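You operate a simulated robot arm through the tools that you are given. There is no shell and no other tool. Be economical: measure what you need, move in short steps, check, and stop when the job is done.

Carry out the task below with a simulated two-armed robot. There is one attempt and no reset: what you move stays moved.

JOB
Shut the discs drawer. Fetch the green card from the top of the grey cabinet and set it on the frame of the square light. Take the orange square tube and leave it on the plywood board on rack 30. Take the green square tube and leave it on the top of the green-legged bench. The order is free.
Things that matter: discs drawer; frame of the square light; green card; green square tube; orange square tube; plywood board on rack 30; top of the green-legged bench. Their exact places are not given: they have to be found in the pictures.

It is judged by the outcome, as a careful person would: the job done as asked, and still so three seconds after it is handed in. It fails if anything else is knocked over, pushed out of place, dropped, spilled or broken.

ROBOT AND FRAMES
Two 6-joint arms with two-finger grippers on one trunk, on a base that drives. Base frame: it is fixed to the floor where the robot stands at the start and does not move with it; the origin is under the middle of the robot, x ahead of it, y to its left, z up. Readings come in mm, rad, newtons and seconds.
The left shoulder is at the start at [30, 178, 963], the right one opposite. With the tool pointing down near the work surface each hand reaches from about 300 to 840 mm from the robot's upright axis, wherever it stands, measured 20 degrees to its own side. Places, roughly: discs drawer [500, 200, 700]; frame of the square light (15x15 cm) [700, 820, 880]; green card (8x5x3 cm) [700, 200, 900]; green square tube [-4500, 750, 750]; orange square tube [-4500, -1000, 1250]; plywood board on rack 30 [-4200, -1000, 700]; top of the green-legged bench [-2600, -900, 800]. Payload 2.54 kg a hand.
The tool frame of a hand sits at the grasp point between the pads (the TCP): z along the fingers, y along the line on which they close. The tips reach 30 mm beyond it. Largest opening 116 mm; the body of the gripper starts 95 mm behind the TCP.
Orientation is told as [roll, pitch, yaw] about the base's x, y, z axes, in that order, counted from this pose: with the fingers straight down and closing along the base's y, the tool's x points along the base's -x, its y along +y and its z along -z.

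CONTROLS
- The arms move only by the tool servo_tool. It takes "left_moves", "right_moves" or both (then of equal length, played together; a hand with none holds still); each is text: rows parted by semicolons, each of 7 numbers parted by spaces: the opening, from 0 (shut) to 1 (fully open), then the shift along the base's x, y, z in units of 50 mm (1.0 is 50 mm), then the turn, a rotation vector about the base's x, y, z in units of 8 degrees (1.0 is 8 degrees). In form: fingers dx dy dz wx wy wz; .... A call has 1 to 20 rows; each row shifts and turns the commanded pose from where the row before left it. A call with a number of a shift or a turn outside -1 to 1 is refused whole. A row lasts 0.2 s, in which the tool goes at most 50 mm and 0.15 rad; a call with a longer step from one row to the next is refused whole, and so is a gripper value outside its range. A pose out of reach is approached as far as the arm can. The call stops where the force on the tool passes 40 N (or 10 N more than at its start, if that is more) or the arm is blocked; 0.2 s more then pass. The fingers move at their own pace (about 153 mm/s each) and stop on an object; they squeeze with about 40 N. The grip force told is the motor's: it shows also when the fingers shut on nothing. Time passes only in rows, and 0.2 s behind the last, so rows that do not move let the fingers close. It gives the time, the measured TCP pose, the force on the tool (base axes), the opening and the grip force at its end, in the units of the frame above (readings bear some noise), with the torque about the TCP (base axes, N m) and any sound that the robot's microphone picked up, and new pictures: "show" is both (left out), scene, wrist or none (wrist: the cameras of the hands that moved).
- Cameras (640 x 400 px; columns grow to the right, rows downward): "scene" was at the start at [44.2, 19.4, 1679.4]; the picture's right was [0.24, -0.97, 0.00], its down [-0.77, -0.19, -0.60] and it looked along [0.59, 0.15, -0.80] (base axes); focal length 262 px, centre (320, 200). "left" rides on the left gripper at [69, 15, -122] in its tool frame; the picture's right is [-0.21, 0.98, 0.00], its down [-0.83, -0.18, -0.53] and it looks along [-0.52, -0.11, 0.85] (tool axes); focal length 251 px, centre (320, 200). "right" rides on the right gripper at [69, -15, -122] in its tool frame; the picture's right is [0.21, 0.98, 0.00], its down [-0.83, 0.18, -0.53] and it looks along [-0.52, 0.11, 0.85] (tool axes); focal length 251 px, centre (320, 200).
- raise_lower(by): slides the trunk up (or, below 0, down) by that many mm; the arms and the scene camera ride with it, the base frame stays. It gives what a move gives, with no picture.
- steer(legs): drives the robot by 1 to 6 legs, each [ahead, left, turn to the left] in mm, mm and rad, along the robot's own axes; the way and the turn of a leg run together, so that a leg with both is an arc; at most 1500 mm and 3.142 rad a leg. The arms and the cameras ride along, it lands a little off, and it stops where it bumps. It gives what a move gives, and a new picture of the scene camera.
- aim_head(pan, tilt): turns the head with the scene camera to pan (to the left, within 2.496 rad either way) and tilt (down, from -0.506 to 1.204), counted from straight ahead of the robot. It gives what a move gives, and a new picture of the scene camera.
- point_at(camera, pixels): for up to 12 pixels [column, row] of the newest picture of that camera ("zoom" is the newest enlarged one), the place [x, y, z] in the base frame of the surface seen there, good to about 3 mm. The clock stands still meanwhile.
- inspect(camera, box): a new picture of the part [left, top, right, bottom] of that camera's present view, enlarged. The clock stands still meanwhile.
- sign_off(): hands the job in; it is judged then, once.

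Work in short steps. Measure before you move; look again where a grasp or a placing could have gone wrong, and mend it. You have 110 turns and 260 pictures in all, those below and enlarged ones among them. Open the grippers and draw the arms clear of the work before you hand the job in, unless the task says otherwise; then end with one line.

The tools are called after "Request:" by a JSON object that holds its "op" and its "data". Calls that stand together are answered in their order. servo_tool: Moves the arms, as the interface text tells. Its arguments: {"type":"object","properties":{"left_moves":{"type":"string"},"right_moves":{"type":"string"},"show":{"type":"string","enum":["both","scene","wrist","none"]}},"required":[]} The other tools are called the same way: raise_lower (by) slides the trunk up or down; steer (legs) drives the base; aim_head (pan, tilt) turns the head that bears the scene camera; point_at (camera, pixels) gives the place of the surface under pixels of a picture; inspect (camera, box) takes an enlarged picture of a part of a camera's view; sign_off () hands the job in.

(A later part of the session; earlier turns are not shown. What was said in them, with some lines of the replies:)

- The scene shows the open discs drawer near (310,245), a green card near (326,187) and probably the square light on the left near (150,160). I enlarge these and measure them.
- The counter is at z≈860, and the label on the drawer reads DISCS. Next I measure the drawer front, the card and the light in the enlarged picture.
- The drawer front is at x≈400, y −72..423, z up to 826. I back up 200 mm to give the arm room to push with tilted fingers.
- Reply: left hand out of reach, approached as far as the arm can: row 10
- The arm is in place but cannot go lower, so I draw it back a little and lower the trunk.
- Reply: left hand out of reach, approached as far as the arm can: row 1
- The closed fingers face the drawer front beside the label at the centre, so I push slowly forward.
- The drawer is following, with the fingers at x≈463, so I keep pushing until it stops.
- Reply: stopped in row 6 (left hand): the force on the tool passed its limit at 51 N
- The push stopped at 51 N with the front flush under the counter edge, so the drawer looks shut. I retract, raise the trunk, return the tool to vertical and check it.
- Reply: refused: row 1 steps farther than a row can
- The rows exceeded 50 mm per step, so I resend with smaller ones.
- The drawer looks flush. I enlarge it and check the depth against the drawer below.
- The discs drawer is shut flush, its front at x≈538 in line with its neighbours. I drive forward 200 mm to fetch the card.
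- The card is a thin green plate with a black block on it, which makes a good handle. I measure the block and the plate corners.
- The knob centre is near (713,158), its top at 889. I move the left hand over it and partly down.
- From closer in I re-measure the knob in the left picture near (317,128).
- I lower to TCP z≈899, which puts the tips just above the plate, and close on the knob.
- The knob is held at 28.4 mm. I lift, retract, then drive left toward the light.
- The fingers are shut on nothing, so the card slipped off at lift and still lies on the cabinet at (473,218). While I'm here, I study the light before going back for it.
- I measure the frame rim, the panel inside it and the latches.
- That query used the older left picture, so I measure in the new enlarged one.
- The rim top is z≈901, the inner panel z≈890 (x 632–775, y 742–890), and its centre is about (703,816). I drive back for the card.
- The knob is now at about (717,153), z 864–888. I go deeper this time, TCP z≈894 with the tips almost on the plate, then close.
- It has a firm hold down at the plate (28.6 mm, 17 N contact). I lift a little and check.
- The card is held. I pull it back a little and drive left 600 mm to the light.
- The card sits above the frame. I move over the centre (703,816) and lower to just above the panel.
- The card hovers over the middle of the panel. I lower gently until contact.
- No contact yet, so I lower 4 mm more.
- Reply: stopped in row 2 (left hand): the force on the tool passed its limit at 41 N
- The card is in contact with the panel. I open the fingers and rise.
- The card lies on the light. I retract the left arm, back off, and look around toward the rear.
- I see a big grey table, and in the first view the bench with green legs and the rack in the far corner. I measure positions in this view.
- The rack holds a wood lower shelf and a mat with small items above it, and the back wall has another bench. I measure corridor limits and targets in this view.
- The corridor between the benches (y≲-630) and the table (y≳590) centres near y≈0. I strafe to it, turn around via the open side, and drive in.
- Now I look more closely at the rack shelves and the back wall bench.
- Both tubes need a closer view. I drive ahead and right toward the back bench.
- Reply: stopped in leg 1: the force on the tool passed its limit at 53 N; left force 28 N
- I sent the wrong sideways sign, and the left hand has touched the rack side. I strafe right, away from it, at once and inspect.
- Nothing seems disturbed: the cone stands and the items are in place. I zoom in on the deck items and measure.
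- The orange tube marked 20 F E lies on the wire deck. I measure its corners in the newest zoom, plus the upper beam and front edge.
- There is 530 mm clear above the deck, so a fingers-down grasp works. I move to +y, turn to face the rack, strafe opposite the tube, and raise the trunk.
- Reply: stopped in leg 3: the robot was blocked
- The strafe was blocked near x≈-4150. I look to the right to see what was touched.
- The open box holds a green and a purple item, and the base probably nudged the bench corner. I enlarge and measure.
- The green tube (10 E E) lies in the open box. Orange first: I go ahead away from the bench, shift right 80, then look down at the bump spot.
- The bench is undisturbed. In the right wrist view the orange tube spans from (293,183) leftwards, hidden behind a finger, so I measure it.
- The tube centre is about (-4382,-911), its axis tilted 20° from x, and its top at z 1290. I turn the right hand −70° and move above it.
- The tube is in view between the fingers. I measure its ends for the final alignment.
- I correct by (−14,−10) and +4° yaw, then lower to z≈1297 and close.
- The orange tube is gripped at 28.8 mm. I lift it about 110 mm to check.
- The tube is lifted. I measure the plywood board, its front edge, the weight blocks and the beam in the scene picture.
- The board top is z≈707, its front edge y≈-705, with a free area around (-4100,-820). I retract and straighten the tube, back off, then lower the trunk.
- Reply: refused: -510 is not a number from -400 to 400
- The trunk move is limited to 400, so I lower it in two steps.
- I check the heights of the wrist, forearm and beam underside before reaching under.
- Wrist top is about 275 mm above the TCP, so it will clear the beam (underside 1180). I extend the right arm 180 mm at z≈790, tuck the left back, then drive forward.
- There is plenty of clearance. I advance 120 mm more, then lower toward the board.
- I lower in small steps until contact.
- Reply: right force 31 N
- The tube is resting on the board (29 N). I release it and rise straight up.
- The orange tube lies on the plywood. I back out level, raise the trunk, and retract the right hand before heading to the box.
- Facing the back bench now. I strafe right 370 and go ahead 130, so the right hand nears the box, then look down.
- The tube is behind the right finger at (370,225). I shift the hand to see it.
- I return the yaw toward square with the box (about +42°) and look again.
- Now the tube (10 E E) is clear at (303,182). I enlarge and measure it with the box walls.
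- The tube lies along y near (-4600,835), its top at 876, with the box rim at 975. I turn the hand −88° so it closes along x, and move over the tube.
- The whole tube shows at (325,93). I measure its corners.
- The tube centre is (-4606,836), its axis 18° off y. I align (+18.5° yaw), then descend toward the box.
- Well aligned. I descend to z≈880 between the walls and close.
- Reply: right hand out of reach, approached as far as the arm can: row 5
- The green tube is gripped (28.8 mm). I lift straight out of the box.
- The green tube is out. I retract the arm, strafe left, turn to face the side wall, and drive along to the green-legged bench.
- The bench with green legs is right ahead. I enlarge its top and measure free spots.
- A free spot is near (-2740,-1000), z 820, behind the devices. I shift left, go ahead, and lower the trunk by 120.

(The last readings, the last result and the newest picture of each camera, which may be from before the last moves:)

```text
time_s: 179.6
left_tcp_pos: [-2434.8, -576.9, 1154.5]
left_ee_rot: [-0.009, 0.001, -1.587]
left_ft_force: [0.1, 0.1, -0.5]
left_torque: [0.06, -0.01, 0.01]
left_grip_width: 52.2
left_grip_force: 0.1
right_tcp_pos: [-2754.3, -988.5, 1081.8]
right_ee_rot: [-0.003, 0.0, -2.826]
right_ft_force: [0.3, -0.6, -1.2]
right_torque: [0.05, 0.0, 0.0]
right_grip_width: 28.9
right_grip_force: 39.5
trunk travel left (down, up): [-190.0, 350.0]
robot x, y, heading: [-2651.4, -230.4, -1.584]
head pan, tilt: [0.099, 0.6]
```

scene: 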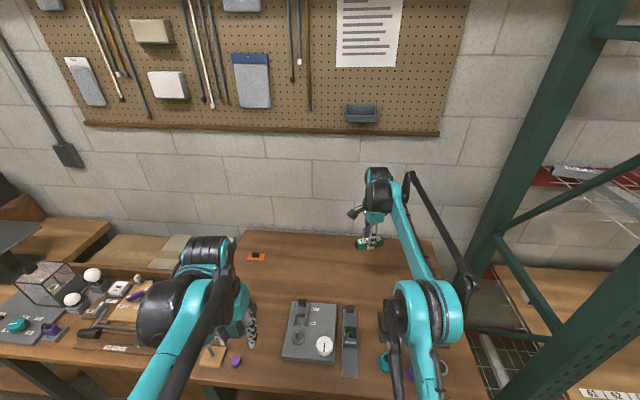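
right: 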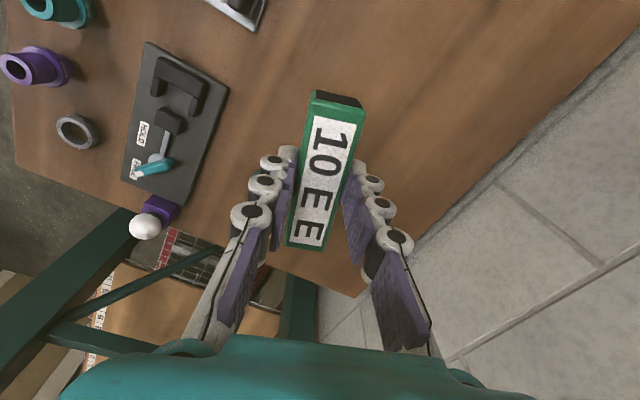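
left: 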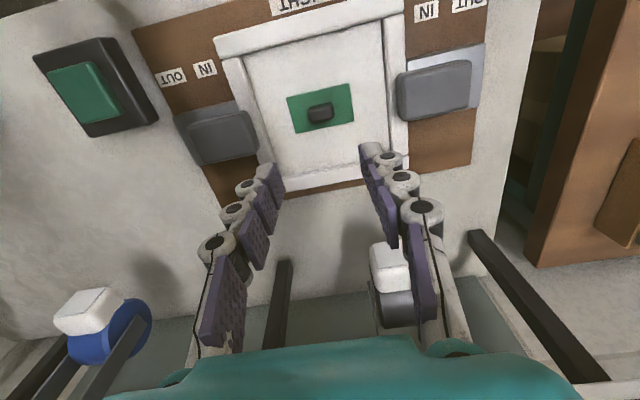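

The area below is clear. I lower to about z 870.

Request:
{"op": "servo_tool", "data": {"right_moves": "0 0.2 0 -0.9 0 0 0;0 0.2 0 -0.9 0 0 0;0 0 0 -0.9 0 0 0;0 0 0 -0.9 0 0 0;0 0 0 -0.6 0 0 0;0 0 0 0 0 0 0", "show": "both"}}

```text
time_s: 181.0
left_tcp_pos: [-2435.0, -574.0, 1153.6]
left_ee_rot: [-0.009, 0.0, -1.585]
left_ft_force: [0.9, -0.5, -0.9]
left_torque: [-0.01, 0.0, 0.01]
left_grip_width: 52.2
left_grip_force: 0.1
right_tcp_pos: [-2734.4, -985.9, 873.3]
right_ee_rot: [-0.003, 0.001, -2.827]
right_ft_force: [-0.3, 0.2, 0.3]
right_torque: [0.0, 0.0, 0.04]
right_grip_width: 28.9
right_grip_force: 40.0
trunk travel left (down, up): [-190.0, 350.0]
robot x, y, heading: [-2652.3, -224.7, -1.584]
head pan, tilt: [0.099, 0.6]
```

scene: 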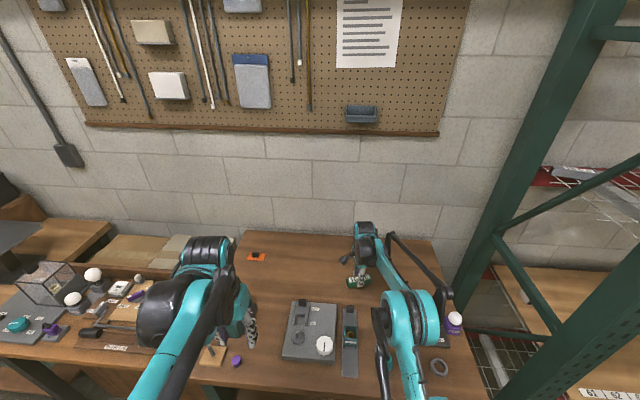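
right: 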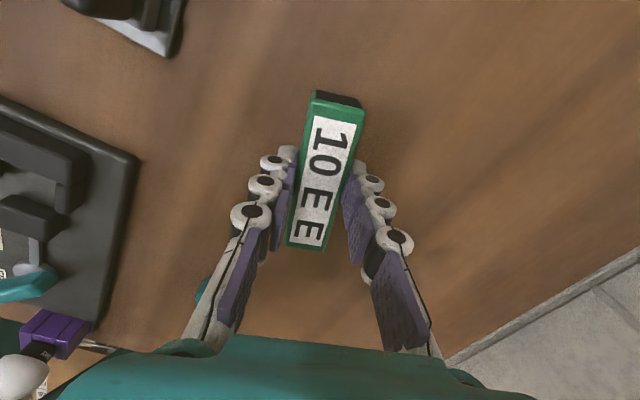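

Clear all around. I lower gently to contact.

Request:
{"op": "servo_tool", "data": {"right_moves": "0 0 0 -0.1 0 0 0;0 0 0 -0.06 0 0 0;0 0 0 -0.06 0 0 0;0 0 0 -0.06 0 0 0;0 0 0 -0.05 0 0 0", "show": "none"}}

```text
time_s: 182.2
left_tcp_pos: [-2434.1, -574.6, 1153.9]
left_ee_rot: [-0.007, -0.001, -1.585]
left_ft_force: [0.1, 0.2, 0.6]
left_torque: [0.01, 0.02, 0.0]
left_grip_width: 52.1
left_grip_force: 0.1
right_tcp_pos: [-2734.8, -985.2, 857.4]
right_ee_rot: [-0.002, 0.001, -2.824]
right_ft_force: [-0.5, 0.5, -0.3]
right_torque: [-0.01, 0.03, 0.01]
right_grip_width: 28.7
right_grip_force: 39.9
trunk travel left (down, up): [-190.0, 350.0]
robot x, y, heading: [-2653.9, -229.4, -1.576]
head pan, tilt: [0.099, 0.6]
```

No contact yet at 857, so a bit more.

Request:
{"op": "servo_tool", "data": {"right_moves": "0 0 0 -0.04 0 0 0;0 0 0 -0.04 0 0 0;0 0 0 -0.04 0 0 0", "show": "none"}}

```text
time_s: 183.0
left_tcp_pos: [-2434.8, -573.2, 1154.0]
left_ee_rot: [-0.008, -0.002, -1.587]
left_ft_force: [0.0, 0.6, 0.0]
left_torque: [-0.02, -0.01, 0.01]
left_grip_width: 52.3
left_grip_force: 0.1
right_tcp_pos: [-2735.6, -984.7, 852.8]
right_ee_rot: [0.002, -0.003, -2.827]
right_ft_force: [-0.8, -13.2, 29.2]
right_torque: [-0.37, 0.01, -0.01]
right_grip_width: 29.0
right_grip_force: 39.9
trunk travel left (down, up): [-190.0, 350.0]
robot x, y, heading: [-2651.2, -226.0, -1.58]
head pan, tilt: [0.099, 0.6]
```

It rests on the bench (29 N). I release and rise.

Request:
{"op": "servo_tool", "data": {"right_moves": "0.3 0 0 0 0 0 0;0.5 0 0 0 0 0 0;0.5 0 0 0 0 0 0;0.5 0 0 0.5 0 0 0;0.5 0 0 0.9 0 0 0;0.5 0 0 0.9 0 0 0;0.5 0 0 0.9 0 0 0;0.5 0 0.8 0.5 0 0 0;0.5 0 0.9 0 0 0 0;0.5 0 0.9 0 0 0 0;0.5 0 0.9 0 0 0 0", "show": "both"}}

Request:
{"op": "steer", "data": {"legs": [[-350, 0, 0]]}}

```text
time_s: 185.4
left_tcp_pos: [-2434.4, -571.7, 1153.9]
left_ee_rot: [-0.009, -0.001, -1.586]
left_ft_force: [-0.1, 0.1, 0.5]
left_torque: [-0.04, 0.0, 0.01]
left_grip_width: 52.2
left_grip_force: 0.0
right_tcp_pos: [-2736.8, -809.6, 1037.3]
right_ee_rot: [0.0, -0.002, -2.826]
right_ft_force: [-0.5, 0.4, 0.1]
right_torque: [0.01, -0.02, -0.01]
right_grip_width: 58.4
right_grip_force: 0.1
trunk travel left (down, up): [-190.0, 350.0]
robot x, y, heading: [-2648.0, -229.1, -1.583]
head pan, tilt: [0.099, 0.6]
```

scene: 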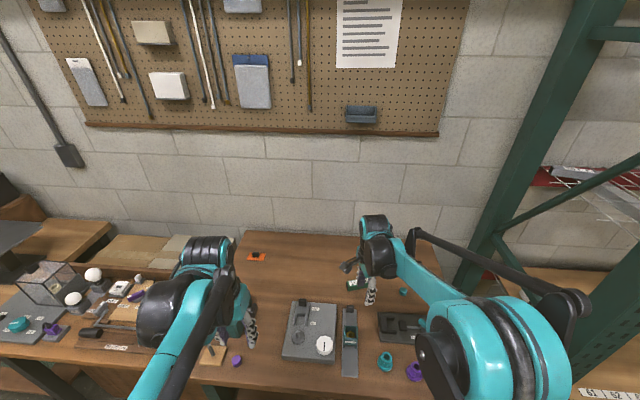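
right: 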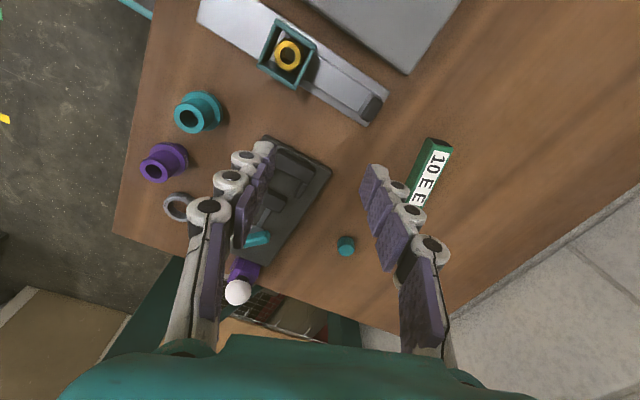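

```text
time_s: 187.7
left_tcp_pos: [-2430.8, -215.2, 1154.8]
left_ee_rot: [-0.007, -0.002, -1.59]
left_ft_force: [0.5, 0.0, 0.1]
left_torque: [-0.03, 0.02, 0.0]
left_grip_width: 52.3
left_grip_force: 0.0
right_tcp_pos: [-2734.2, -450.2, 1038.4]
right_ee_rot: [0.001, 0.001, -2.828]
right_ft_force: [0.3, 0.0, 0.6]
right_torque: [-0.03, 0.0, -0.03]
right_grip_width: 57.9
right_grip_force: 0.0
trunk travel left (down, up): [-190.0, 350.0]
robot x, y, heading: [-2648.5, 131.6, -1.583]
head pan, tilt: [0.099, 0.6]
```

scene: 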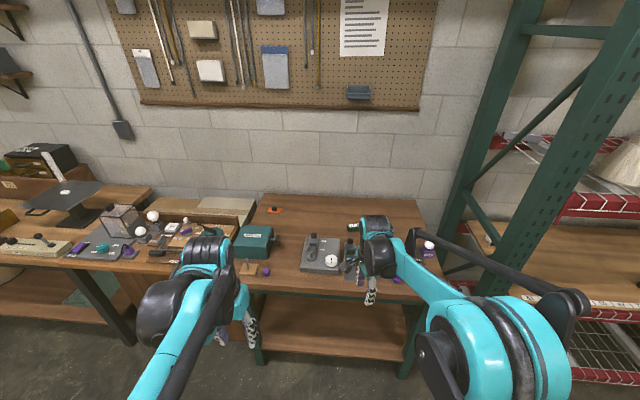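

The green tube lies on the bench at (352,227). The earlier checks showed the drawer shut, the card on the light and the orange tube on the plywood. Both grippers are open and clear, so I hand in.

Request:
{"op": "sign_off", "data": {}}

```text
The job is handed in.
```

All four parts are done and handed in: the discs drawer is shut, the green card is on the light, the orange tube is on the plywood board of rack 30, and the green tube is on the green-legged bench. The card rests on the panel inside the light's frame, not on the raised rim. On the way, the left hand touched rack 30 once and the base bumped something near the back bench. I saw nothing moved in the pictures afterwards.
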